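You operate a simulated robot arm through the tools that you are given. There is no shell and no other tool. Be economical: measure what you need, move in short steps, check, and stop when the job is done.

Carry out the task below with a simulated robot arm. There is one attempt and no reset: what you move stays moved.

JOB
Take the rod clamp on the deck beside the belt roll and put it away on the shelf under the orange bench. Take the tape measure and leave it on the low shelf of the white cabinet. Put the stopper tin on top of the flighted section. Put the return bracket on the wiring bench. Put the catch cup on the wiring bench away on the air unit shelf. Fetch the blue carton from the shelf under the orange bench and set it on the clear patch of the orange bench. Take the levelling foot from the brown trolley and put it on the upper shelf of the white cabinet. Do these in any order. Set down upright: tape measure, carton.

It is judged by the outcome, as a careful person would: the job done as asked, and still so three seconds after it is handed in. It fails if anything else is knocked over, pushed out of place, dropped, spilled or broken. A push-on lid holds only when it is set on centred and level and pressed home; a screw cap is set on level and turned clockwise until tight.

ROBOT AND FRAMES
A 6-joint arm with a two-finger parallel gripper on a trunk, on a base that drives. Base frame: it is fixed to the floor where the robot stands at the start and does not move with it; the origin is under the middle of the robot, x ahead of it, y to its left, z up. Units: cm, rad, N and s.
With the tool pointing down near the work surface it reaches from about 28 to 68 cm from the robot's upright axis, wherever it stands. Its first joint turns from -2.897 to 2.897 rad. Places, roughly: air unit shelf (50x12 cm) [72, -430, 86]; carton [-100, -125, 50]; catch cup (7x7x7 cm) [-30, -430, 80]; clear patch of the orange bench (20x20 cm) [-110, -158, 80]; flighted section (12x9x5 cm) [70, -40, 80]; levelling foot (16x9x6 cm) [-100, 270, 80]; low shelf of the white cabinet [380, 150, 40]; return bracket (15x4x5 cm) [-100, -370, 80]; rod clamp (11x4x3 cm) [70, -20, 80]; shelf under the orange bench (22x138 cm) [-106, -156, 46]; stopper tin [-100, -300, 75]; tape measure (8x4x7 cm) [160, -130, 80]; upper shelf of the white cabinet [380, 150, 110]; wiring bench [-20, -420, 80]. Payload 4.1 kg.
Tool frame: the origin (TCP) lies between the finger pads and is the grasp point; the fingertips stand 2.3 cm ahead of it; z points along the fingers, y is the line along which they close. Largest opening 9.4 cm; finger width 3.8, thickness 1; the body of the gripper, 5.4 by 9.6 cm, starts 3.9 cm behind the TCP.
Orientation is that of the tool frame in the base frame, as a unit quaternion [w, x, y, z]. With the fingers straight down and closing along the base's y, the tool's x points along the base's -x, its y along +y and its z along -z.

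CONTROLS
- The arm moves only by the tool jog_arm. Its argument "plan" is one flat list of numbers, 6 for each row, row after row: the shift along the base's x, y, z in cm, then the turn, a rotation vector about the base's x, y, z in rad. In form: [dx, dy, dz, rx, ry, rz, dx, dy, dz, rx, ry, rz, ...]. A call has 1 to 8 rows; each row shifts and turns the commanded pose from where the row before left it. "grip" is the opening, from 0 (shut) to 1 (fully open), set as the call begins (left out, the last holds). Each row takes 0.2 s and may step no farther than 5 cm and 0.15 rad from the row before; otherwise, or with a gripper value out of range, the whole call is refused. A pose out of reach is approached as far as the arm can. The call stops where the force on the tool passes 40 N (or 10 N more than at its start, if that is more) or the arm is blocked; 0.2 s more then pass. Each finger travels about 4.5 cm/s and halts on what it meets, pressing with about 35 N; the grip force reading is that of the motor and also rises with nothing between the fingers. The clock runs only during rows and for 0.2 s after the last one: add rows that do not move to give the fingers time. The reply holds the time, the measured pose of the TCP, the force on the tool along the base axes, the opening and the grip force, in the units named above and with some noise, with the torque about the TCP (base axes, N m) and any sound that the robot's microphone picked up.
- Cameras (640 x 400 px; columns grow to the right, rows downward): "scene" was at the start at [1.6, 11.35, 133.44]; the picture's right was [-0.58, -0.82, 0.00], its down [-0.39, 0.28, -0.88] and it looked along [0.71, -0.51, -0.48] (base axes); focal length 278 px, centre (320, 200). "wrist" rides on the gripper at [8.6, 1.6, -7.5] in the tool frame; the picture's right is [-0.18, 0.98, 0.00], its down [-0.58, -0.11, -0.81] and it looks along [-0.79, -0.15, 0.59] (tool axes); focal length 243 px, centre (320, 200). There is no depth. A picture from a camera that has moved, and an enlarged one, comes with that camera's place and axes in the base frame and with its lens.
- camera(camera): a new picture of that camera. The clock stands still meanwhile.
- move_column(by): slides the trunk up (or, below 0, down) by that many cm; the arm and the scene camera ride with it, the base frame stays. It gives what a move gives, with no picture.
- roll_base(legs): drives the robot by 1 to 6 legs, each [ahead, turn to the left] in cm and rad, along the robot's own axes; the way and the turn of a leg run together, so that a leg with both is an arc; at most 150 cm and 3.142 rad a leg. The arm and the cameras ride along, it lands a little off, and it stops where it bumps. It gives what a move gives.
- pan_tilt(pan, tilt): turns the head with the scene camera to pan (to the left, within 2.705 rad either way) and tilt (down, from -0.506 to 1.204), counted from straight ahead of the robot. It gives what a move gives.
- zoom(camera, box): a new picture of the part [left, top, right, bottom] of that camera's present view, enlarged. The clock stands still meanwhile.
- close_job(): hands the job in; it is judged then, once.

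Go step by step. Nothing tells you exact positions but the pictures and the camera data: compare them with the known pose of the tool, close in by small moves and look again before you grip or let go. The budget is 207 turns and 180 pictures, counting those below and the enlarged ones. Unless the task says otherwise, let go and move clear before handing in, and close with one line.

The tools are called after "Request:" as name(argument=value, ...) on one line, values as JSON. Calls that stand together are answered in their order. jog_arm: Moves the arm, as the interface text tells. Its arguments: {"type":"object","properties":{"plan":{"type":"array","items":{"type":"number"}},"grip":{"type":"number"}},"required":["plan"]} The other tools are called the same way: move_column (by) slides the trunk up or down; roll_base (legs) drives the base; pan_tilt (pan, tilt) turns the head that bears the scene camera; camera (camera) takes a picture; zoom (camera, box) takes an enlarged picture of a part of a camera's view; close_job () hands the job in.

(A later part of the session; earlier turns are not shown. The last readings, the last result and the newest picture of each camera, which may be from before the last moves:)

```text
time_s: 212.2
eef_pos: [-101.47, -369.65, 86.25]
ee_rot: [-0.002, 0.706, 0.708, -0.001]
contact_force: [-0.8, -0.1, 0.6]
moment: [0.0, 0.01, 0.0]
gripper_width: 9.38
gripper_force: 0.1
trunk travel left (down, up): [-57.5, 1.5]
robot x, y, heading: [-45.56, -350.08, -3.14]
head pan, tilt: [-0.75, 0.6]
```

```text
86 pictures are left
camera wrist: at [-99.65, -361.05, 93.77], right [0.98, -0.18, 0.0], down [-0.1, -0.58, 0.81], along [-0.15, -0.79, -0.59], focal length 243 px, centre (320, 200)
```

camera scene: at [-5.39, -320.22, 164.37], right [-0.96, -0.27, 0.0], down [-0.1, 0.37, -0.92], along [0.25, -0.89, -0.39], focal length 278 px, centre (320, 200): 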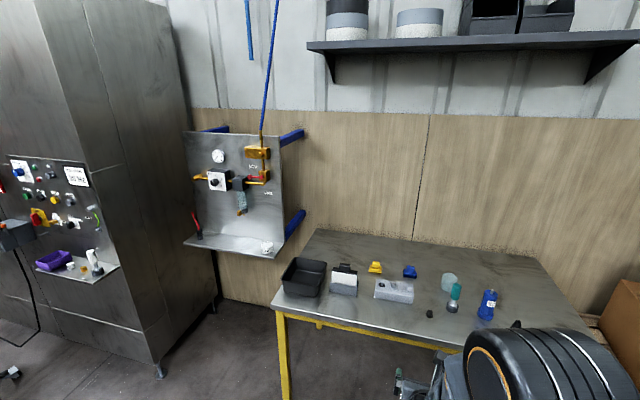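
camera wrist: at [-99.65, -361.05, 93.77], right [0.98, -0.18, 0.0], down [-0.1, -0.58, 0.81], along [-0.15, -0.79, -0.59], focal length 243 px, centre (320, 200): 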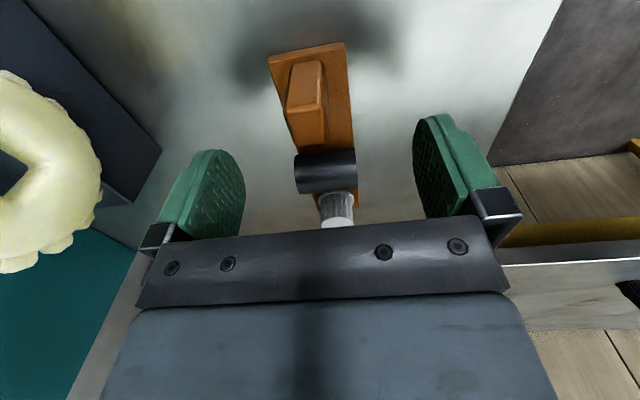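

Request:
jog_arm(plan=[0, 0.5, -2, 0, 0, 0, 0, 0, -1.5, 0, 0, 0])

Request:
jog_arm(plan=[0, 0, 0, 0, 0, 0, 0, 0, 0, 0, 0, 0, 0, 0, 0, 0, 0, 0, 0, 0, 0, 0, 0, 0, 0, 0, 0, 0, 0, 0], grip=0)

Request:
jog_arm(plan=[0, 0, 2, 0, 0, 0, 0, 0, 3, 0, 0, 0])

Request:
camera(camera="wrist")

```text
time_s: 212.8
eef_pos: [-101.21, -369.36, 82.79]
ee_rot: [-0.002, 0.705, 0.709, -0.001]
contact_force: [-0.2, 0.2, 0.5]
moment: [0.02, 0.0, 0.02]
gripper_width: 9.4
gripper_force: 0.0
trunk travel left (down, up): [-57.5, 1.5]
robot x, y, heading: [-45.55, -350.21, -3.143]
head pan, tilt: [-0.75, 0.6]
```

```text
time_s: 214.0
eef_pos: [-101.15, -369.24, 82.83]
ee_rot: [-0.002, 0.706, 0.709, -0.002]
contact_force: [0.4, -0.5, 0.3]
moment: [0.1, -0.03, 0.07]
gripper_width: 3.97
gripper_force: 35.3
trunk travel left (down, up): [-57.5, 1.5]
robot x, y, heading: [-45.65, -349.84, -3.141]
head pan, tilt: [-0.75, 0.6]
```

```text
time_s: 214.6
eef_pos: [-101.33, -369.34, 87.74]
ee_rot: [-0.002, 0.705, 0.709, 0.0]
contact_force: [-0.8, -0.3, -2.6]
moment: [0.1, 0.01, 0.0]
gripper_width: 3.97
gripper_force: 34.9
trunk travel left (down, up): [-57.5, 1.5]
robot x, y, heading: [-45.45, -349.88, -3.143]
head pan, tilt: [-0.75, 0.6]
```

```text
85 pictures are left
camera wrist: at [-99.59, -360.69, 95.24], right [0.98, -0.18, 0.0], down [-0.1, -0.58, 0.81], along [-0.15, -0.79, -0.59], focal length 243 px, centre (320, 200)
```

wrist: 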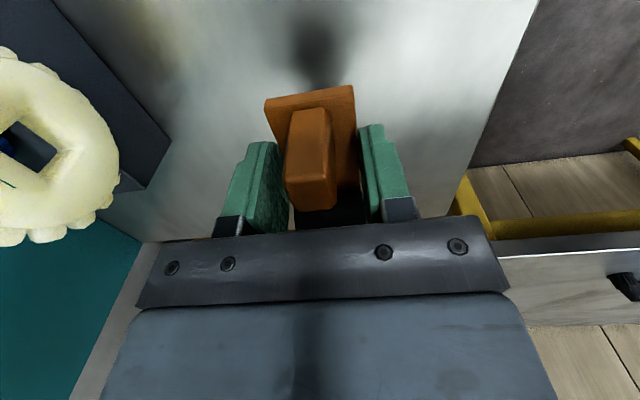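

Bracket held. Carry by arm alone around to the clear right part of the wiring bench (~(-64,-411)).

Request:
jog_arm(plan=[1.5, 1, 4.5, 0, 0, 0, 2.5, 1, 4, 0, 0, 0, 4.5, 1, 1, 0, 0, 0, 4.5, 0, 0, 0, 0, 0, 4, -3, 0, 0, 0, 0, 3, -4, 0, 0, 0, 0, 3, -4, 0, 0, 0, 0, 3, -4, 0, 0, 0, 0])

Request:
jog_arm(plan=[3, -4, 0, 0, 0, 0, 3, -4, 0, 0, 0, 0, 3, -4, 0, 0, 0, 0, 2, -4.5, 0, 0, 0, 0])

Request:
pan_tilt(pan=1.3, tilt=0.6)

Request:
camera(camera="scene")

Request:
camera(camera="wrist")

```text
time_s: 216.4
eef_pos: [-75.37, -381.9, 96.89]
ee_rot: [-0.003, 0.705, 0.709, -0.001]
contact_force: [-0.4, -0.2, -2.4]
moment: [0.1, 0.0, -0.01]
gripper_width: 3.92
gripper_force: 35.6
trunk travel left (down, up): [-57.5, 1.5]
robot x, y, heading: [-45.69, -349.84, -3.14]
head pan, tilt: [-0.75, 0.6]
```

```text
time_s: 217.4
eef_pos: [-64.03, -397.92, 96.7]
ee_rot: [-0.002, 0.705, 0.709, 0.0]
contact_force: [0.4, -0.4, -2.2]
moment: [0.09, 0.01, 0.01]
gripper_width: 3.93
gripper_force: 35.1
trunk travel left (down, up): [-57.5, 1.5]
robot x, y, heading: [-45.31, -349.83, -3.14]
head pan, tilt: [-0.75, 0.6]
```

```text
time_s: 219.4
eef_pos: [-64.14, -397.92, 96.66]
ee_rot: [-0.002, 0.705, 0.709, 0.0]
contact_force: [0.0, 0.6, -1.7]
moment: [0.12, -0.02, 0.01]
gripper_width: 3.93
gripper_force: 35.0
trunk travel left (down, up): [-57.5, 1.5]
robot x, y, heading: [-45.55, -350.26, -3.141]
head pan, tilt: [1.3, 0.6]
```

```text
84 pictures are left
camera scene: at [-41.59, -375.31, 162.54], right [-0.96, 0.27, 0.0], down [0.15, 0.54, -0.82], along [-0.22, -0.79, -0.57], focal length 278 px, centre (320, 200)
```

scene: 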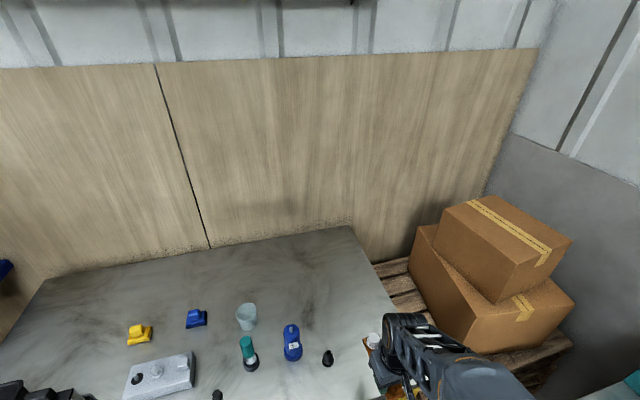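

```text
83 pictures are left
camera wrist: at [-62.38, -389.33, 104.29], right [0.98, -0.18, 0.0], down [-0.1, -0.58, 0.81], along [-0.15, -0.79, -0.59], focal length 243 px, centre (320, 200)
```

wrist: 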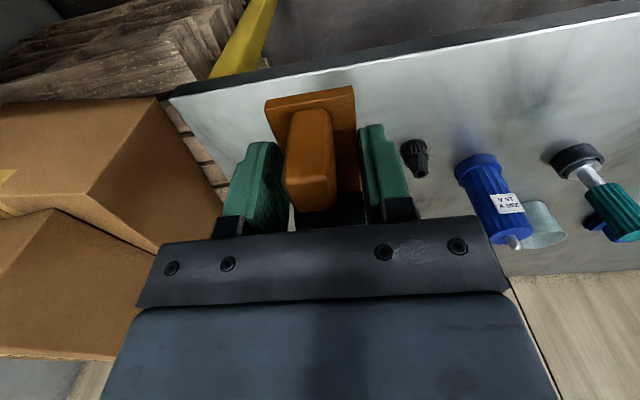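

Clear strip for the bracket: x≈-67, y -404…-420. Move there and lower.

Request:
jog_arm(plan=[-1, -4, 0, 0, 0, 0, -1, -4, 0, 0, 0, 0, -1, -3, -2, 0, 0, 0, 0, 0, -4, 0, 0, 0, 0, 0, -4, 0, 0, 0])

Request:
camera(camera="wrist")

```text
time_s: 220.6
eef_pos: [-67.12, -409.03, 87.27]
ee_rot: [-0.002, 0.705, 0.709, 0.0]
contact_force: [-0.5, 0.5, -1.8]
moment: [0.11, 0.03, 0.02]
gripper_width: 3.98
gripper_force: 35.5
trunk travel left (down, up): [-57.5, 1.5]
robot x, y, heading: [-45.33, -350.05, -3.144]
head pan, tilt: [1.3, 0.6]
```

```text
82 pictures are left
camera wrist: at [-65.37, -400.37, 94.86], right [0.98, -0.18, 0.0], down [-0.1, -0.58, 0.81], along [-0.15, -0.79, -0.59], focal length 243 px, centre (320, 200)
```

wrist: 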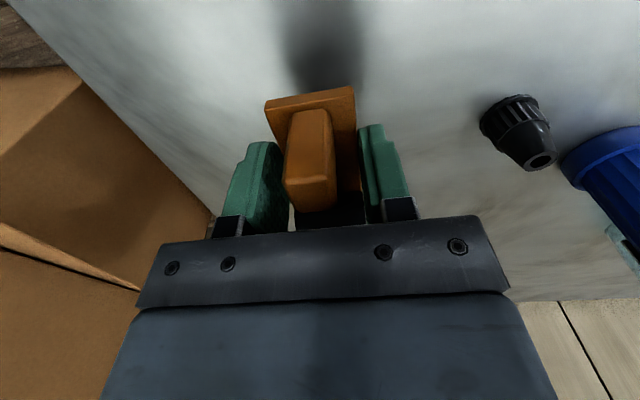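

Request:
jog_arm(plan=[0, 0, -2.5, 0, 0, 0, 0, 0, -1.3, 0, 0, 0, 0, 0, -0.4, 0, 0, 0, 0, 0, 0, 0, 0, 0])

Request:
jog_arm(plan=[0, 0, -0.3, 0, 0, 0, 0, 0, 0, 0, 0, 0])

```text
time_s: 221.6
eef_pos: [-67.05, -408.97, 82.92]
ee_rot: [-0.002, 0.706, 0.708, -0.001]
contact_force: [-0.8, 0.0, -3.6]
moment: [0.09, -0.02, -0.03]
gripper_width: 3.94
gripper_force: 34.9
trunk travel left (down, up): [-57.5, 1.5]
robot x, y, heading: [-45.56, -350.18, -3.143]
head pan, tilt: [1.3, 0.6]
```

```text
time_s: 222.2
eef_pos: [-67.28, -409.03, 82.75]
ee_rot: [-0.002, 0.705, 0.709, -0.001]
contact_force: [2.2, -0.7, 6.4]
moment: [0.35, -0.04, -0.02]
gripper_width: 3.93
gripper_force: 35.3
trunk travel left (down, up): [-57.5, 1.5]
robot x, y, heading: [-45.68, -350.01, -3.143]
head pan, tilt: [1.3, 0.6]
```

Contact. Release and lift.

Request:
jog_arm(plan=[0, 0, 0, 0, 0, 0, 0, 0, 0, 0, 0, 0, 0, 0, 0, 0, 0, 0, 0, 0, 3, 0, 0, 0, 0, 0, 5, 0, 0, 0, 0, 2, 5, 0, 0, 0, 0, 4, 1, 0, 0, 0], grip=1)

Request:
camera(camera="scene")

```text
refused: row 6 steps farther than a row can; nothing moved
```

```text
81 pictures are left
camera scene: at [-41.53, -375.24, 162.57], right [-0.96, 0.27, 0.0], down [0.15, 0.54, -0.83], along [-0.22, -0.8, -0.56], focal length 278 px, centre (320, 200)
```

scene: 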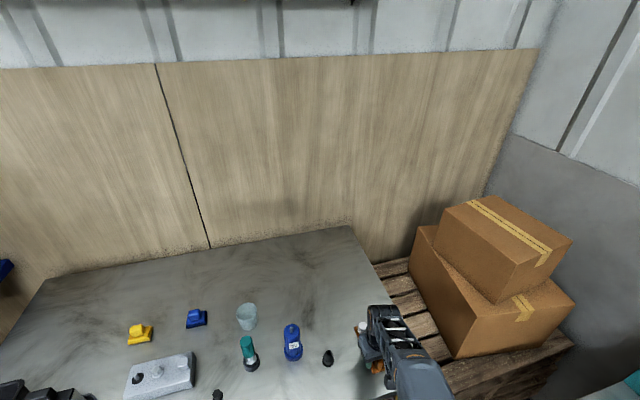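

Request:
jog_arm(plan=[0, 0, 0, 0, 0, 0, 0, 0, 0, 0, 0, 0, 0, 0, 0, 0, 0, 0, 0, 0, 3, 0, 0, 0, 0, 0, 4.5, 0, 0, 0, 0, 1, 4.5, 0, 0, 0, 0, 4, 2, 0, 0, 0, 0, 4, 0, 0, 0, 0], grip=1)

Request:
camera(camera="wrist")

```text
time_s: 224.0
eef_pos: [-67.24, -400.01, 96.52]
ee_rot: [-0.002, 0.705, 0.71, -0.002]
contact_force: [-0.2, -1.1, -0.3]
moment: [0.01, 0.01, -0.02]
gripper_width: 9.4
gripper_force: 0.0
trunk travel left (down, up): [-57.5, 1.5]
robot x, y, heading: [-45.43, -350.12, -3.142]
head pan, tilt: [1.3, 0.6]
```

```text
80 pictures are left
camera wrist: at [-65.53, -391.32, 104.1], right [0.98, -0.18, 0.0], down [-0.1, -0.58, 0.81], along [-0.15, -0.79, -0.59], focal length 243 px, centre (320, 200)
```

wrist: 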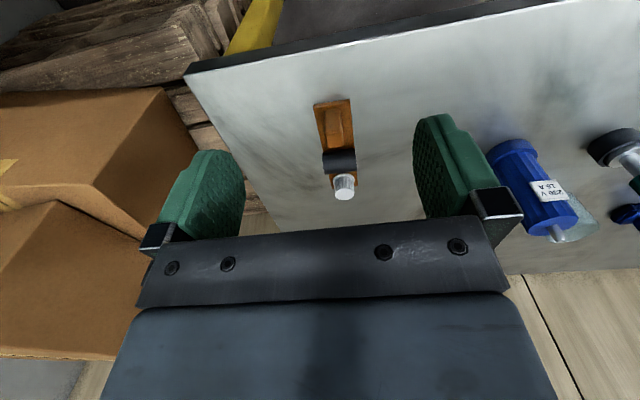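

Bracket placed. Next the catch cup. I'll retract, turn the base to face -y, and re-roll the tool for a pitched, camera-outward grasp.

Request:
jog_arm(plan=[1.5, 4, 0, 0, 0, 0, 1.5, 4, 0, 0, 0, 0, 1.5, 4, 0, 0, 0, 0])

Request:
roll_base(legs=[[0, 1.57]])

Request:
jog_arm(plan=[-3, -2.2, 0, 0, 0, 0.145, -3, -2.2, 0, 0, 0, 0.145, -3, -2.2, 0, 0, 0, 0.145, -3, -2.2, 0, 0, 0, 0.145, -3, -2.2, 0, 0, 0, 0.145, -3, -2.2, 0, 0, 0, 0.145, -3, -2.2, 0, 0, 0, 0.145, -3, -2.2, 0, 0, 0, 0.145])

Request:
jog_arm(plan=[-3, -2.2, 0, 0, 0, 0.14, -3, -2.2, 0, 0, 0, 0.14, -3, -2.2, 0, 0, 0, 0.1])

Request:
camera(camera="wrist")

```text
time_s: 224.8
eef_pos: [-62.96, -387.89, 96.73]
ee_rot: [-0.002, 0.705, 0.709, -0.001]
contact_force: [-0.1, 0.0, -0.3]
moment: [-0.03, 0.01, 0.05]
gripper_width: 9.4
gripper_force: 0.0
trunk travel left (down, up): [-57.5, 1.5]
robot x, y, heading: [-45.16, -349.99, -3.139]
head pan, tilt: [1.3, 0.6]
```

```text
time_s: 229.0
eef_pos: [-7.52, -367.69, 96.59]
ee_rot: [-0.001, 0.0, 1.0, -0.002]
contact_force: [-0.5, -0.4, 0.1]
moment: [0.0, -0.01, -0.01]
gripper_width: 9.41
gripper_force: 0.1
trunk travel left (down, up): [-57.5, 1.5]
robot x, y, heading: [-45.56, -349.89, -1.577]
head pan, tilt: [1.3, 0.6]
```

```text
time_s: 230.8
eef_pos: [-31.79, -385.67, 96.74]
ee_rot: [0.0, -0.549, 0.836, -0.003]
contact_force: [0.3, 1.2, 0.0]
moment: [0.02, 0.02, -0.02]
gripper_width: 9.38
gripper_force: 0.1
trunk travel left (down, up): [-57.5, 1.5]
robot x, y, heading: [-45.56, -350.24, -1.576]
head pan, tilt: [1.3, 0.6]
```

```text
time_s: 231.6
eef_pos: [-40.79, -392.21, 96.67]
ee_rot: [0.0, -0.697, 0.718, -0.002]
contact_force: [0.4, -0.4, -0.3]
moment: [0.03, -0.02, 0.0]
gripper_width: 9.41
gripper_force: 0.0
trunk travel left (down, up): [-57.5, 1.5]
robot x, y, heading: [-45.36, -349.97, -1.575]
head pan, tilt: [1.3, 0.6]
```

```text
79 pictures are left
camera wrist: at [-42.68, -400.66, 104.2], right [-0.98, 0.21, 0.0], down [0.12, 0.58, 0.81], along [0.17, 0.79, -0.59], focal length 243 px, centre (320, 200)
```

wrist: 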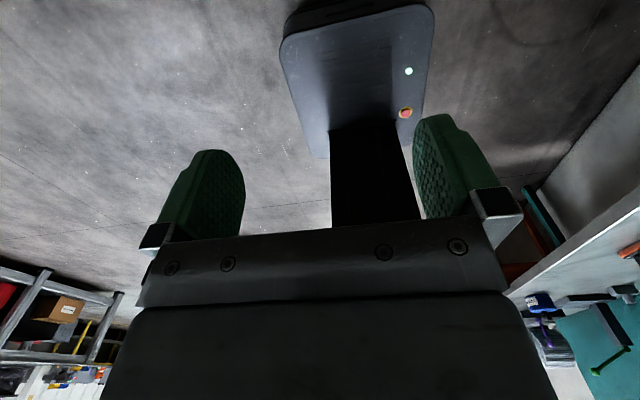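

I'll take the cup top-down first and bring it to the bench's front edge, then regrasp with a flat pitch for the shelf. Raise, shift to x≈-33, and drive in under the bench front.

Request:
jog_arm(plan=[2.6, 0, 3, 0, 0, 0, 2.6, 0, 3, 0, 0, 0, 2.6, 0, 3, 0, 0, 0])

Request:
roll_base(legs=[[20, 0]])

Request:
camera(camera="wrist")

Request:
pan_tilt(pan=0.1, tilt=0.8)

Request:
camera(camera="scene")

```text
time_s: 232.4
eef_pos: [-32.78, -391.93, 105.56]
ee_rot: [0.001, -0.697, 0.717, -0.002]
contact_force: [-0.2, 0.3, -0.2]
moment: [0.0, -0.04, 0.03]
gripper_width: 9.39
gripper_force: 0.1
trunk travel left (down, up): [-57.5, 1.5]
robot x, y, heading: [-45.46, -350.15, -1.576]
head pan, tilt: [1.3, 0.6]
```

```text
time_s: 234.0
eef_pos: [-33.1, -411.78, 105.52]
ee_rot: [0.001, -0.694, 0.72, -0.002]
contact_force: [0.8, 0.6, -0.2]
moment: [0.01, -0.01, -0.01]
gripper_width: 9.42
gripper_force: 0.0
trunk travel left (down, up): [-57.5, 1.5]
robot x, y, heading: [-45.71, -369.77, -1.581]
head pan, tilt: [1.3, 0.6]
```

```text
78 pictures are left
camera wrist: at [-34.94, -420.38, 113.01], right [-0.98, 0.22, 0.0], down [0.13, 0.58, 0.81], along [0.18, 0.79, -0.59], focal length 243 px, centre (320, 200)
```

wrist: 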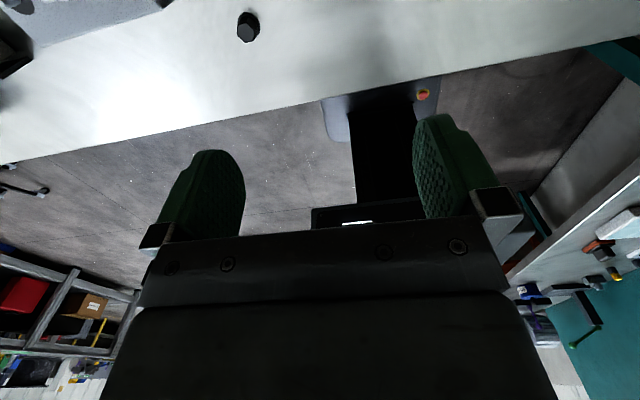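

```text
time_s: 235.4
eef_pos: [-33.08, -411.78, 105.53]
ee_rot: [0.0, -0.695, 0.719, -0.002]
contact_force: [0.6, -0.2, -1.0]
moment: [0.0, 0.01, 0.0]
gripper_width: 9.41
gripper_force: 0.1
trunk travel left (down, up): [-57.5, 1.5]
robot x, y, heading: [-45.69, -369.83, -1.582]
head pan, tilt: [0.099, 0.799]
```

```text
77 pictures are left
camera scene: at [-27.92, -372.03, 160.86], right [-1.0, -0.09, 0.0], down [-0.07, 0.71, -0.7], along [0.06, -0.69, -0.72], focal length 278 px, centre (320, 200)
```

scene: 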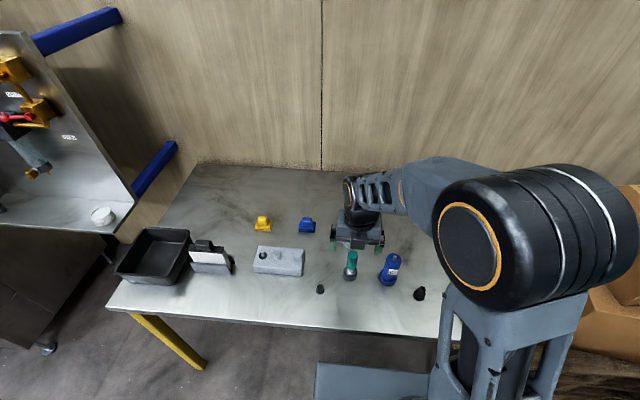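

Request:
jog_arm(plan=[0, -4.6, 0, 0, 0, 0, 0, -4.6, 0, 0, 0, 0, 0, -4.6, 0, 0, 0, 0, 0, -4.4, 0, 0, 0, 0, 0, 0, -4.5, 0, 0, 0])

Request:
camera(camera="wrist")

```text
time_s: 236.6
eef_pos: [-33.19, -429.87, 100.87]
ee_rot: [0.001, -0.694, 0.72, -0.002]
contact_force: [0.3, 0.3, -0.5]
moment: [0.0, 0.0, 0.01]
gripper_width: 9.43
gripper_force: 0.1
trunk travel left (down, up): [-57.5, 1.5]
robot x, y, heading: [-45.12, -369.67, -1.58]
head pan, tilt: [0.099, 0.799]
```

```text
76 pictures are left
camera wrist: at [-35.05, -438.47, 108.46], right [-0.98, 0.22, 0.0], down [0.13, 0.58, 0.81], along [0.18, 0.79, -0.59], focal length 243 px, centre (320, 200)
```

wrist: 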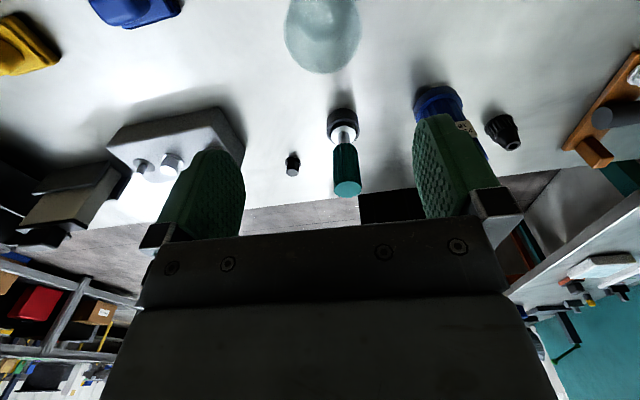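

Request:
jog_arm(plan=[-0.2, -0.4, -4, 0, 0, 0, -0.2, -0.4, -4, 0, 0, 0, 0, 0, -4, 0, 0, 0])

Request:
camera(camera="wrist")

```text
time_s: 237.4
eef_pos: [-33.99, -430.87, 88.89]
ee_rot: [0.001, -0.694, 0.72, -0.002]
contact_force: [-0.8, -0.1, -0.6]
moment: [0.0, 0.0, 0.01]
gripper_width: 9.41
gripper_force: 0.1
trunk travel left (down, up): [-57.5, 1.5]
robot x, y, heading: [-45.76, -369.84, -1.58]
head pan, tilt: [0.099, 0.799]
```

```text
75 pictures are left
camera wrist: at [-35.72, -439.49, 96.49], right [-0.98, 0.22, 0.0], down [0.13, 0.58, 0.81], along [0.18, 0.79, -0.59], focal length 243 px, centre (320, 200)
```

wrist: 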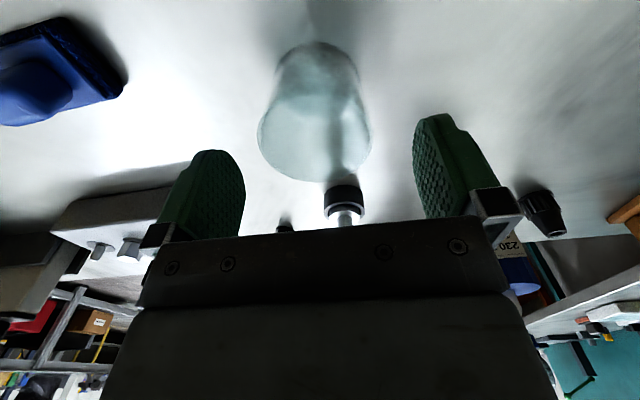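

Request:
jog_arm(plan=[0.4, -0.8, -2.5, 0, 0, 0, 0, 0, -2, 0, 0, 0])

Request:
camera(camera="wrist")

Request:
jog_arm(plan=[0, 0, 0, 0, 0, 0, 0, 0, 0, 0, 0, 0, 0, 0, 0, 0, 0, 0, 0, 0, 0, 0, 0, 0], grip=0.55)

Request:
camera(camera="wrist")

```text
time_s: 238.0
eef_pos: [-33.35, -431.49, 84.54]
ee_rot: [0.0, -0.695, 0.719, -0.002]
contact_force: [0.0, -0.2, -1.2]
moment: [0.02, -0.02, -0.02]
gripper_width: 9.42
gripper_force: 0.0
trunk travel left (down, up): [-57.5, 1.5]
robot x, y, heading: [-45.72, -370.13, -1.583]
head pan, tilt: [0.099, 0.799]
```

```text
74 pictures are left
camera wrist: at [-35.25, -440.21, 92.13], right [-0.98, 0.22, 0.0], down [0.13, 0.58, 0.81], along [0.18, 0.79, -0.59], focal length 243 px, centre (320, 200)
```

wrist: 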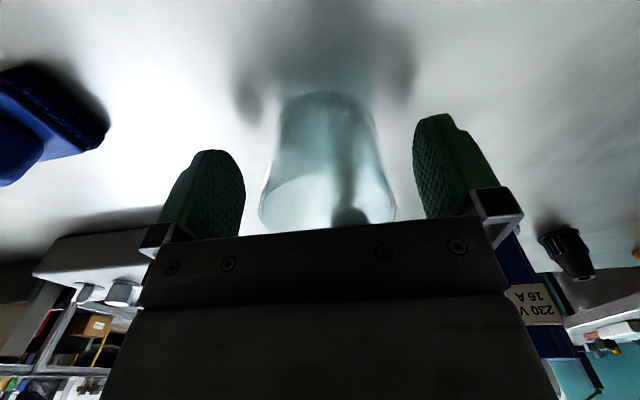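

```text
time_s: 239.0
eef_pos: [-33.43, -431.49, 84.51]
ee_rot: [0.0, -0.695, 0.719, -0.002]
contact_force: [-0.1, 0.6, 0.7]
moment: [0.0, 0.03, -0.02]
gripper_width: 6.23
gripper_force: 35.0
trunk travel left (down, up): [-57.5, 1.5]
robot x, y, heading: [-45.42, -369.62, -1.584]
head pan, tilt: [0.099, 0.799]
```

```text
73 pictures are left
camera wrist: at [-35.27, -440.18, 92.14], right [-0.98, 0.22, 0.0], down [0.13, 0.58, 0.81], along [0.18, 0.79, -0.59], focal length 243 px, centre (320, 200)
```

wrist: 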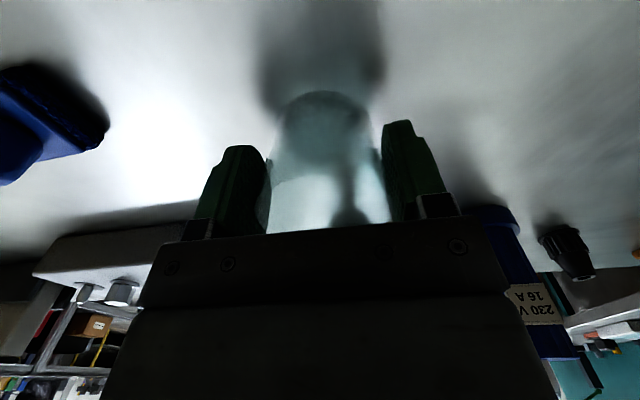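

Cup held. Lift high, bring it to the bench's front edge at about (-38,-406).

Request:
jog_arm(plan=[0, 0, 4, 0, 0, 0, 0, 0, 5, 0, 0, 0, 0, 0, 5, 0, 0, 0, 0, 0, 5, 0, 0, 0, 0, 4.8, 0, 0, 0, 0, 0, 4.8, 0, 0, 0, 0, 0, 4.8, 0, 0, 0, 0, 0, 4.8, 0, 0, 0, 0])

Request:
jog_arm(plan=[-2.5, 3, 0, 0, 0, 0, -2.5, 3, 0, 0, 0, 0, 0, 0, -4.5, 0, 0, 0, 0, 0, -4.5, 0, 0, 0, 0, 0, -4.5, 0, 0, 0])

Request:
camera(camera="wrist")

Request:
camera(camera="scene")

```text
time_s: 240.8
eef_pos: [-33.15, -412.25, 103.16]
ee_rot: [0.0, -0.695, 0.719, -0.003]
contact_force: [0.1, 0.4, -0.4]
moment: [-0.02, 0.02, -0.02]
gripper_width: 6.26
gripper_force: 34.9
trunk travel left (down, up): [-57.5, 1.5]
robot x, y, heading: [-45.64, -369.57, -1.579]
head pan, tilt: [0.099, 0.799]
```

```text
time_s: 242.0
eef_pos: [-38.06, -406.49, 89.71]
ee_rot: [0.001, -0.695, 0.719, -0.003]
contact_force: [0.3, -0.6, -1.4]
moment: [-0.04, 0.01, -0.01]
gripper_width: 6.24
gripper_force: 35.5
trunk travel left (down, up): [-57.5, 1.5]
robot x, y, heading: [-45.59, -369.67, -1.575]
head pan, tilt: [0.099, 0.799]
```

```text
72 pictures are left
camera wrist: at [-39.82, -415.17, 97.33], right [-0.98, 0.22, 0.0], down [0.13, 0.58, 0.81], along [0.18, 0.79, -0.59], focal length 243 px, centre (320, 200)
```

wrist: 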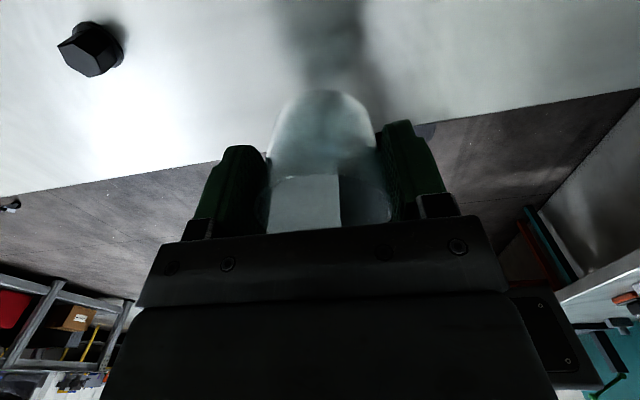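

```text
71 pictures are left
camera scene: at [-27.93, -372.06, 160.87], right [-1.0, -0.09, 0.0], down [-0.07, 0.71, -0.7], along [0.06, -0.69, -0.72], focal length 278 px, centre (320, 200)
```

scene: 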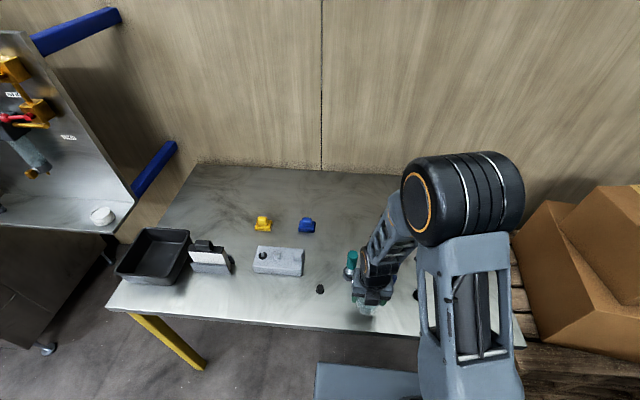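

Request:
jog_arm(plan=[0, 0, -3.5, 0, 0, 0, 0, 0, -1.4, 0, 0, 0, 0, 0, -0.3, 0, 0, 0, 0, 0, 0, 0, 0, 0])

Request:
jog_arm(plan=[0, 0, -0.2, 0, 0, 0, 0, 0, 0, 0, 0, 0])

```text
time_s: 243.0
eef_pos: [-37.95, -406.42, 84.77]
ee_rot: [0.0, -0.694, 0.72, -0.002]
contact_force: [0.6, 0.4, -0.2]
moment: [-0.02, 0.0, 0.01]
gripper_width: 6.24
gripper_force: 35.0
trunk travel left (down, up): [-57.5, 1.5]
robot x, y, heading: [-45.57, -369.68, -1.577]
head pan, tilt: [0.099, 0.799]
```

```text
time_s: 243.6
eef_pos: [-38.09, -406.27, 84.65]
ee_rot: [0.0, -0.695, 0.719, -0.002]
contact_force: [-0.3, -0.2, 1.5]
moment: [0.04, 0.0, -0.01]
gripper_width: 6.24
gripper_force: 35.1
trunk travel left (down, up): [-57.5, 1.5]
robot x, y, heading: [-45.5, -369.97, -1.578]
head pan, tilt: [0.099, 0.799]
```

Request:
jog_arm(plan=[0, 0, 0, 0, 0, 0, 0, 0, 0, 0, 0, 0, 0, 0, 0, 0, 0, 0, 0, 0, 4, 0, 0, 0, 0, 0, 5, 0, 0, 0, 0, 0, 4, 0, 0, 0], grip=1)

Request:
roll_base(legs=[[-22, 0]])

Request:
jog_arm(plan=[0, 0, 0, -0.15, 0, 0, 0, 0, 0, -0.15, 0, 0, 0, 0, 0, -0.15, 0, 0, 0, 0, 0, -0.15, 0, 0, 0, 0, 0, -0.15, 0, 0, 0, 0, 0, -0.15, 0, 0, 0, 0, 0, -0.15, 0, 0])

Request:
camera(camera="wrist")

```text
time_s: 245.0
eef_pos: [-38.13, -405.91, 97.65]
ee_rot: [0.001, -0.695, 0.719, -0.001]
contact_force: [-0.1, -0.5, -0.4]
moment: [0.0, 0.0, -0.01]
gripper_width: 9.4
gripper_force: 0.1
trunk travel left (down, up): [-57.5, 1.5]
robot x, y, heading: [-45.65, -369.55, -1.579]
head pan, tilt: [0.099, 0.799]
```

```text
time_s: 246.7
eef_pos: [-37.88, -383.91, 97.69]
ee_rot: [0.001, -0.695, 0.719, -0.002]
contact_force: [1.1, 0.7, 0.7]
moment: [0.0, -0.03, -0.02]
gripper_width: 9.43
gripper_force: 0.1
trunk travel left (down, up): [-57.5, 1.5]
robot x, y, heading: [-45.21, -347.77, -1.571]
head pan, tilt: [0.099, 0.799]
```

```text
time_s: 248.2
eef_pos: [-35.86, -390.7, 96.56]
ee_rot: [-0.331, -0.612, 0.638, -0.33]
contact_force: [0.1, 0.7, 0.7]
moment: [0.01, 0.01, 0.0]
gripper_width: 9.39
gripper_force: 0.1
out of reach, approached as far as the arm can: row 3, 4, 5, 6, 7
trunk travel left (down, up): [-57.5, 1.5]
robot x, y, heading: [-45.48, -347.48, -1.576]
head pan, tilt: [0.099, 0.799]
```

```text
70 pictures are left
camera wrist: at [-37.53, -389.47, 108.01], right [-0.98, 0.14, -0.17], down [0.14, 0.99, -0.02], along [0.16, -0.05, -0.99], focal length 243 px, centre (320, 200)
```

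wrist: 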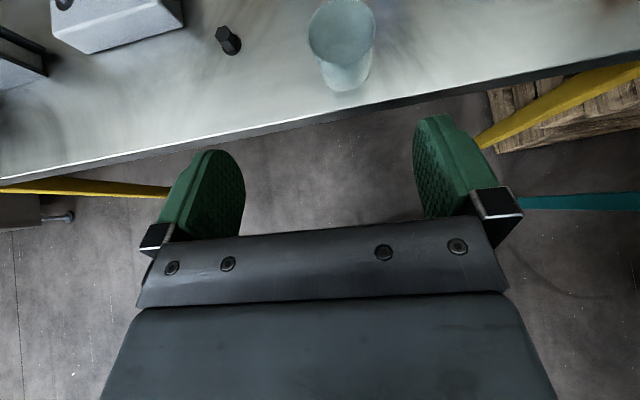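

Cup at (-38.1,-405). Lower in front of the bench edge, then push in horizontally.

Request:
jog_arm(plan=[-1, 0, -3.8, 0, 0, 0, -1, 0, -3.8, 0, 0, 0, -0.3, 0, -3.8, 0, 0, 0, 0, -4, 0, 0, 0, 0, 0, -4, 0, 0, 0, 0])

Request:
camera(camera="wrist")

```text
time_s: 249.4
eef_pos: [-38.04, -398.9, 84.72]
ee_rot: [-0.332, -0.611, 0.64, -0.327]
contact_force: [0.0, 0.6, 0.2]
moment: [0.0, 0.01, 0.04]
gripper_width: 9.39
gripper_force: 0.0
trunk travel left (down, up): [-57.5, 1.5]
robot x, y, heading: [-45.37, -347.56, -1.575]
head pan, tilt: [0.099, 0.799]
```

```text
69 pictures are left
camera wrist: at [-39.62, -397.58, 96.25], right [-0.98, 0.14, -0.16], down [0.15, 0.99, -0.02], along [0.16, -0.05, -0.99], focal length 243 px, centre (320, 200)
```

wrist: 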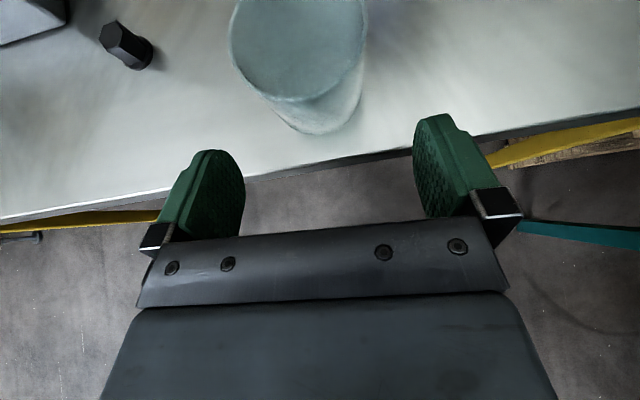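

Request:
jog_arm(plan=[0, -3, 0.2, 0, 0, 0, 0, -2.2, 0.2, 0, 0, 0])

Request:
jog_arm(plan=[0, 0, 0, 0, 0, 0, 0, 0, 0, 0, 0, 0, 0, 0, 0, 0, 0, 0, 0, 0, 0, 0, 0, 0], grip=0.55)

Request:
camera(camera="wrist")

```text
time_s: 250.1
eef_pos: [-37.74, -404.18, 85.28]
ee_rot: [-0.333, -0.611, 0.639, -0.327]
contact_force: [0.4, -0.6, -0.6]
moment: [-0.01, 0.02, -0.02]
gripper_width: 9.4
gripper_force: 0.1
out of reach, approached as far as the arm can: row 1
trunk travel left (down, up): [-57.5, 1.5]
robot x, y, heading: [-45.41, -347.91, -1.575]
head pan, tilt: [0.099, 0.799]
```

```text
time_s: 251.1
eef_pos: [-37.77, -404.16, 85.43]
ee_rot: [-0.331, -0.612, 0.639, -0.327]
contact_force: [-0.7, 0.7, 0.4]
moment: [0.01, 0.01, 0.03]
gripper_width: 6.2
gripper_force: 35.1
trunk travel left (down, up): [-57.5, 1.5]
robot x, y, heading: [-45.56, -347.69, -1.573]
head pan, tilt: [0.099, 0.799]
```

```text
68 pictures are left
camera wrist: at [-39.36, -402.87, 96.78], right [-0.98, 0.14, -0.16], down [0.15, 0.99, -0.02], along [0.16, -0.05, -0.99], focal length 243 px, centre (320, 200)
```

wrist: 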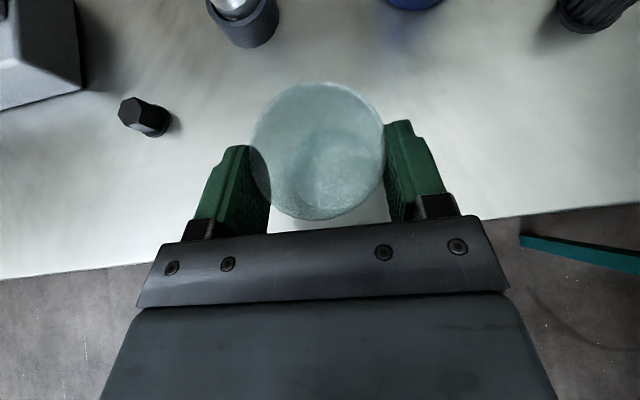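

Cup held at a flat pitch. Lift, back off, and drive to the front of the air unit (base ≈(72,-345)).

Request:
jog_arm(plan=[0, 0, 4, 0, 0, 0, 0, 0, 4, 0, 0, 0])

Request:
roll_base(legs=[[-22, 0], [0, 1.575], [117, 0], [0, -1.575], [14, 0]])

Request:
pan_tilt(pan=0.0, tilt=0.6)

Request:
camera(camera="scene")

```text
time_s: 251.7
eef_pos: [-38.03, -403.9, 93.2]
ee_rot: [-0.331, -0.612, 0.639, -0.329]
contact_force: [-0.4, 0.0, 0.1]
moment: [0.02, -0.01, -0.01]
gripper_width: 6.21
gripper_force: 35.0
trunk travel left (down, up): [-57.5, 1.5]
robot x, y, heading: [-45.73, -348.03, -1.578]
head pan, tilt: [0.099, 0.799]
```

```text
time_s: 267.6
eef_pos: [75.66, -399.1, 93.25]
ee_rot: [-0.341, -0.592, 0.657, -0.319]
contact_force: [-0.7, -0.4, 0.0]
moment: [0.03, -0.04, 0.04]
gripper_width: 6.18
gripper_force: 35.3
trunk travel left (down, up): [-57.5, 1.5]
robot x, y, heading: [71.94, -342.39, -1.633]
head pan, tilt: [0.099, 0.799]
```

```text
time_s: 268.3
eef_pos: [75.68, -399.09, 93.23]
ee_rot: [-0.341, -0.592, 0.656, -0.32]
contact_force: [0.2, 0.3, -0.7]
moment: [0.01, 0.03, -0.03]
gripper_width: 6.15
gripper_force: 34.4
trunk travel left (down, up): [-57.5, 1.5]
robot x, y, heading: [71.47, -342.32, -1.634]
head pan, tilt: [0.0, 0.6]
```

```text
67 pictures are left
camera scene: at [88.38, -346.5, 162.54], right [-1.0, 0.07, 0.0], down [0.04, 0.56, -0.82], along [-0.05, -0.82, -0.57], focal length 278 px, centre (320, 200)
```

scene: 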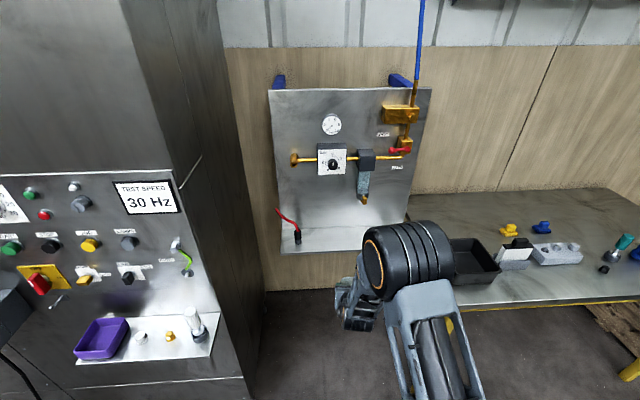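

Shelf spot clear at x≈78–80. Straighten heading, raise 2 cm, advance 25, then look.

Request:
jog_arm(plan=[0, 0, 2.5, 0, 0, 0])

Request:
roll_base(legs=[[0, 0.055], [24, 0]])

Request:
camera(camera="wrist")

Request:
camera(camera="scene")

```text
time_s: 268.7
eef_pos: [75.74, -399.13, 95.77]
ee_rot: [-0.341, -0.592, 0.657, -0.319]
contact_force: [0.0, -0.9, -0.7]
moment: [0.04, -0.02, 0.0]
gripper_width: 6.15
gripper_force: 35.0
trunk travel left (down, up): [-57.5, 1.5]
robot x, y, heading: [71.72, -342.46, -1.635]
head pan, tilt: [0.0, 0.6]
```

```text
time_s: 270.9
eef_pos: [78.71, -422.75, 95.67]
ee_rot: [-0.331, -0.611, 0.64, -0.329]
contact_force: [-0.7, 0.2, -0.3]
moment: [0.04, 0.05, 0.0]
gripper_width: 6.15
gripper_force: 34.8
trunk travel left (down, up): [-57.5, 1.5]
robot x, y, heading: [71.37, -366.05, -1.578]
head pan, tilt: [0.0, 0.6]
```

```text
66 pictures are left
camera wrist: at [77.1, -421.44, 107.0], right [-0.98, 0.14, -0.17], down [0.15, 0.99, -0.02], along [0.16, -0.05, -0.99], focal length 243 px, centre (320, 200)
```

wrist: 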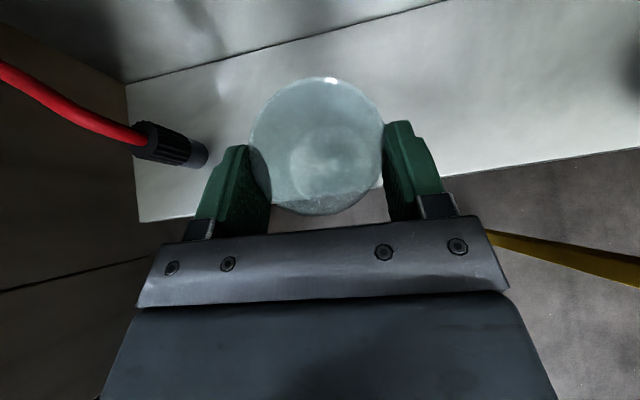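

```text
65 pictures are left
camera scene: at [88.34, -369.51, 162.55], right [-1.0, 0.01, 0.0], down [0.01, 0.57, -0.82], along [-0.01, -0.82, -0.57], focal length 278 px, centre (320, 200)
```

scene: 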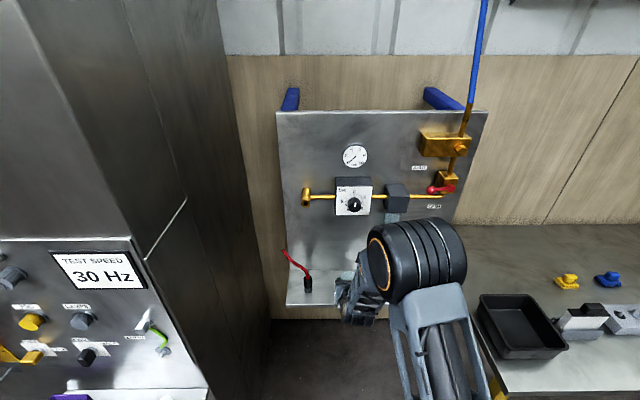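

Shelf spans y -422.8…-437. Lower to 1.3 cm clearance, then advance 6.5 to the middle.

Request:
jog_arm(plan=[0, -0.5, -3, 0, 0, 0, 0, -3, 0, 0, 0, 0, 0, -3, 0, 0, 0, 0])

Request:
camera(camera="wrist")

Request:
jog_arm(plan=[0, 0, -0.5, 0, 0, 0, 0, 0, -0.4, 0, 0, 0])

Request:
jog_arm(plan=[0, 0, -0.3, 0, 0, 0, 0, 0, 0, 0, 0, 0])

```text
time_s: 271.7
eef_pos: [78.38, -429.14, 92.47]
ee_rot: [-0.331, -0.612, 0.639, -0.329]
contact_force: [-0.1, 0.2, 0.0]
moment: [0.01, -0.02, 0.0]
gripper_width: 6.16
gripper_force: 35.0
trunk travel left (down, up): [-57.5, 1.5]
robot x, y, heading: [71.5, -366.48, -1.582]
head pan, tilt: [0.0, 0.6]
```

```text
64 pictures are left
camera wrist: at [76.83, -427.87, 103.88], right [-0.98, 0.14, -0.17], down [0.15, 0.99, -0.02], along [0.16, -0.05, -0.99], focal length 243 px, centre (320, 200)
```

wrist: 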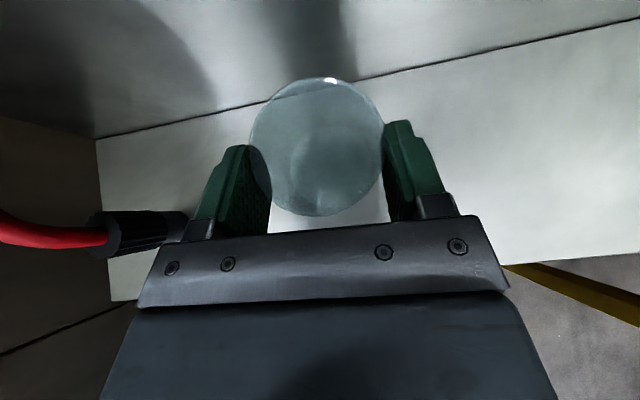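

```text
time_s: 272.3
eef_pos: [78.57, -429.19, 91.84]
ee_rot: [-0.333, -0.61, 0.639, -0.33]
contact_force: [-2.7, 1.0, 11.1]
moment: [0.11, 0.32, 0.01]
gripper_width: 6.17
gripper_force: 35.5
trunk travel left (down, up): [-57.5, 1.5]
robot x, y, heading: [71.69, -366.46, -1.582]
head pan, tilt: [0.0, 0.6]
```

```text
time_s: 272.9
eef_pos: [78.67, -429.24, 91.8]
ee_rot: [-0.334, -0.609, 0.638, -0.332]
contact_force: [-3.3, -1.5, 28.1]
moment: [-0.3, 0.03, -0.2]
gripper_width: 6.15
gripper_force: 34.9
trunk travel left (down, up): [-57.5, 1.5]
robot x, y, heading: [71.25, -366.41, -1.576]
head pan, tilt: [0.0, 0.6]
```

Contact. Ease up slightly, open moderately and retreat straight back.

Request:
jog_arm(plan=[0, 0, 0.3, 0, 0, 0, 0, 0, 0, 0, 0, 0])

Request:
jog_arm(plan=[0, 0, 0, 0, 0, 0, 0, 0, 0, 0, 0, 0, 0, 1, 0.6, 0, 0, 0, 0, 3, 1.5, 0, 0, 0, 0, 4, 2, 0, 0, 0, 0, 4, 2, 0, 0, 0], grip=0.85)

Request:
roll_base(legs=[[-20, 0]])

Request:
camera(camera="scene")

```text
time_s: 273.5
eef_pos: [78.65, -429.18, 91.83]
ee_rot: [-0.332, -0.611, 0.639, -0.329]
contact_force: [-3.0, -4.5, 17.9]
moment: [-0.77, 0.01, -0.13]
gripper_width: 6.15
gripper_force: 35.2
trunk travel left (down, up): [-57.5, 1.5]
robot x, y, heading: [71.76, -366.19, -1.579]
head pan, tilt: [0.0, 0.6]
```

```text
time_s: 274.9
eef_pos: [78.43, -417.15, 97.92]
ee_rot: [-0.332, -0.611, 0.639, -0.329]
contact_force: [0.3, -1.2, -0.3]
moment: [0.0, -0.03, 0.02]
gripper_width: 7.98
gripper_force: 0.1
trunk travel left (down, up): [-57.5, 1.5]
robot x, y, heading: [71.51, -366.42, -1.58]
head pan, tilt: [0.0, 0.6]
```

```text
time_s: 276.5
eef_pos: [78.92, -397.42, 97.82]
ee_rot: [-0.33, -0.613, 0.638, -0.329]
contact_force: [-0.6, 1.2, -0.1]
moment: [0.0, -0.03, -0.01]
gripper_width: 7.99
gripper_force: 0.0
trunk travel left (down, up): [-57.5, 1.5]
robot x, y, heading: [71.95, -346.76, -1.579]
head pan, tilt: [0.0, 0.6]
```

```text
63 pictures are left
camera scene: at [88.5, -349.48, 162.55], right [-1.0, 0.01, 0.0], down [0.0, 0.56, -0.83], along [0.0, -0.83, -0.56], focal length 278 px, centre (320, 200)
```

scene: 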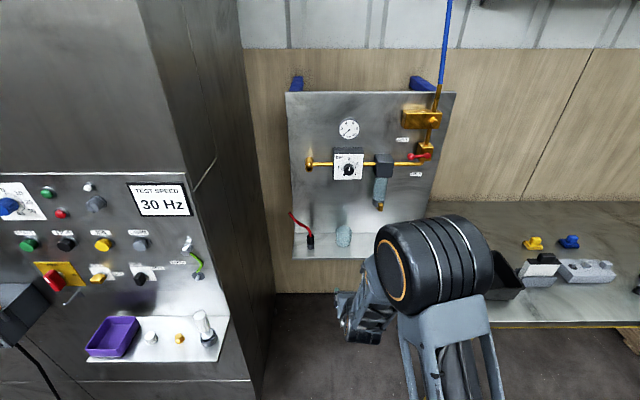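

Cup is on the shelf. Next the stopper tin: make the tool vertical, then drive to (-45,-300) facing the teal bench.

Request:
jog_arm(plan=[0, 3, 1, 0.14, 0, 0, 0, 3, 1, 0.14, 0, 0, 0, 3, 1, 0.14, 0, 0, 0, 2, 0, 0.14, 0, 0, 0, 0, 0, 0.14, 0, 0, 0, 0, 0, 0.14, 0, 0, 0, 0, 0, 0.13, 0, 0], grip=1)

Request:
roll_base(legs=[[0, -1.943], [126, 0], [0, 0.38]])

Request:
pan_tilt(pan=0.0, tilt=0.8)

Request:
camera(camera="scene")

```text
time_s: 278.1
eef_pos: [78.22, -387.74, 100.75]
ee_rot: [-0.073, -0.692, 0.717, -0.036]
contact_force: [0.0, -0.3, -0.4]
moment: [0.03, -0.04, 0.01]
gripper_width: 9.42
gripper_force: 0.1
out of reach, approached as far as the arm can: row 4, 5
trunk travel left (down, up): [-57.5, 1.5]
robot x, y, heading: [71.52, -346.96, -1.577]
head pan, tilt: [0.0, 0.6]
```

```text
time_s: 290.4
eef_pos: [-92.24, -314.34, 100.71]
ee_rot: [-0.079, -0.019, 0.996, 0.024]
contact_force: [0.2, -0.9, 0.7]
moment: [-0.03, 0.02, 0.02]
gripper_width: 9.41
gripper_force: 0.0
trunk travel left (down, up): [-57.5, 1.5]
robot x, y, heading: [-51.5, -304.61, -3.066]
head pan, tilt: [0.0, 0.6]
```

```text
time_s: 291.1
eef_pos: [-92.15, -314.31, 100.75]
ee_rot: [-0.079, -0.019, 0.996, 0.023]
contact_force: [0.3, -0.2, -0.4]
moment: [-0.02, 0.01, -0.02]
gripper_width: 9.41
gripper_force: 0.0
trunk travel left (down, up): [-57.5, 1.5]
robot x, y, heading: [-52.03, -304.65, -3.071]
head pan, tilt: [0.0, 0.799]
```

```text
62 pictures are left
camera scene: at [-52.34, -321.32, 160.87], right [-0.07, 1.0, 0.0], down [0.71, 0.05, -0.7], along [-0.7, -0.05, -0.72], focal length 278 px, centre (320, 200)
```

scene: 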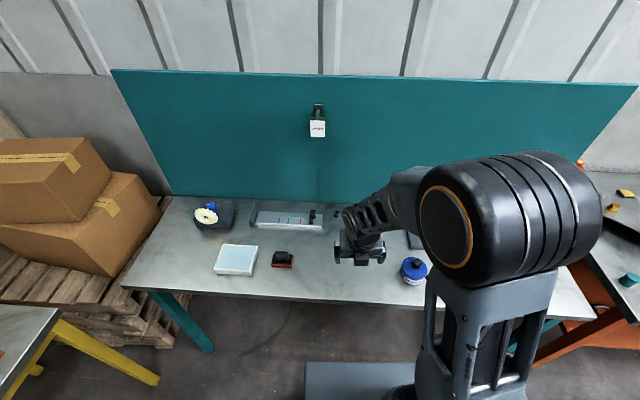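

Request:
zoom(camera="scene", box=[370, 230, 450, 290])

Request:
jog_arm(plan=[-1.5, 4, 0, 0, 0.08, 0, -1.5, 4, 0, 0, 0.08, 0, -1.5, 4, 0, 0, 0, 0, -1.5, 4, 0, 0, 0, 0])

Request:
camera(camera="wrist")

```text
6.67 times, centred on (410, 260) of scene
camera zoom: at [-52.34, -321.32, 160.87], right [-0.07, 1.0, 0.0], down [0.71, 0.05, -0.7], along [-0.7, -0.05, -0.72], focal length 1856 px, centre (-280, -200)
```

zoom: 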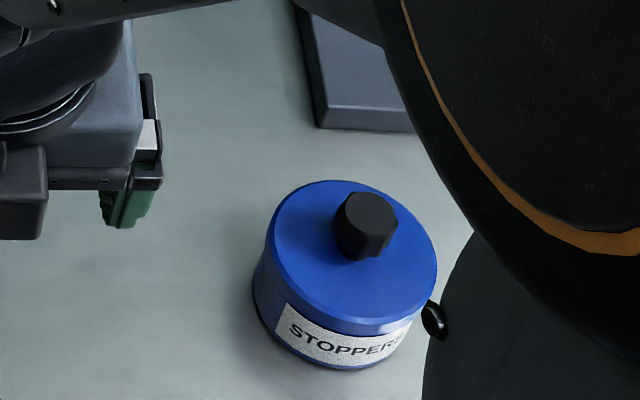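

```text
time_s: 292.1
eef_pos: [-97.66, -301.13, 99.25]
ee_rot: [-0.161, -0.012, 0.986, 0.04]
contact_force: [0.0, -0.3, -0.2]
moment: [-0.04, 0.0, -0.01]
gripper_width: 9.39
gripper_force: 0.0
out of reach, approached as far as the arm can: row 3, 4
trunk travel left (down, up): [-57.5, 1.5]
robot x, y, heading: [-51.88, -304.59, -3.063]
head pan, tilt: [0.0, 0.799]
```

```text
60 pictures are left
camera wrist: at [-103.37, -300.57, 109.22], right [0.16, 0.99, 0.02], down [0.81, -0.15, 0.57], along [0.56, -0.08, -0.82], focal length 243 px, centre (320, 200)
```

wrist: 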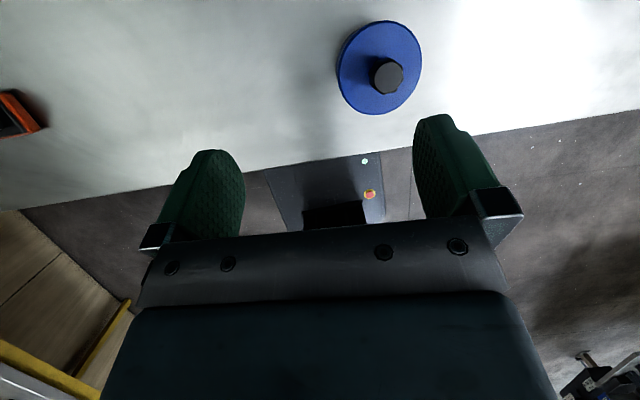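

Tin ⌀≈7.6 at (-100.1,-295.2), lid top z≈84.5, knob to ≈87.5. Level the tool and descend above it.

Request:
jog_arm(plan=[-0.8, 2, -2, 0, -0.11, 0, -0.8, 2, -2, 0, -0.11, 0, -0.8, 2, -2, 0, -0.1, 0, 0, 0, 0, 0, 0, 0])

Request:
camera(camera="wrist")

```text
time_s: 293.1
eef_pos: [-98.07, -302.51, 90.14]
ee_rot: [-0.002, -0.013, 0.999, 0.043]
contact_force: [-0.5, 0.5, -0.8]
moment: [-0.04, -0.02, 0.03]
gripper_width: 9.41
gripper_force: 0.0
out of reach, approached as far as the arm can: row 1, 2, 3
trunk travel left (down, up): [-57.5, 1.5]
robot x, y, heading: [-52.01, -304.86, -3.067]
head pan, tilt: [0.0, 0.799]
```

```text
59 pictures are left
camera wrist: at [-106.5, -301.74, 97.85], right [0.16, 0.98, 0.08], down [0.59, -0.16, 0.79], along [0.79, -0.08, -0.61], focal length 243 px, centre (320, 200)
```

wrist: 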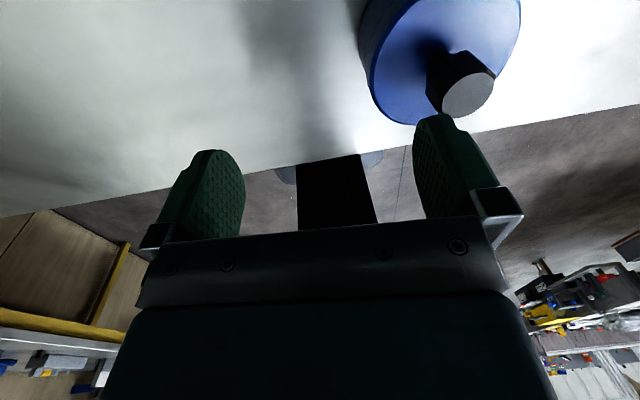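

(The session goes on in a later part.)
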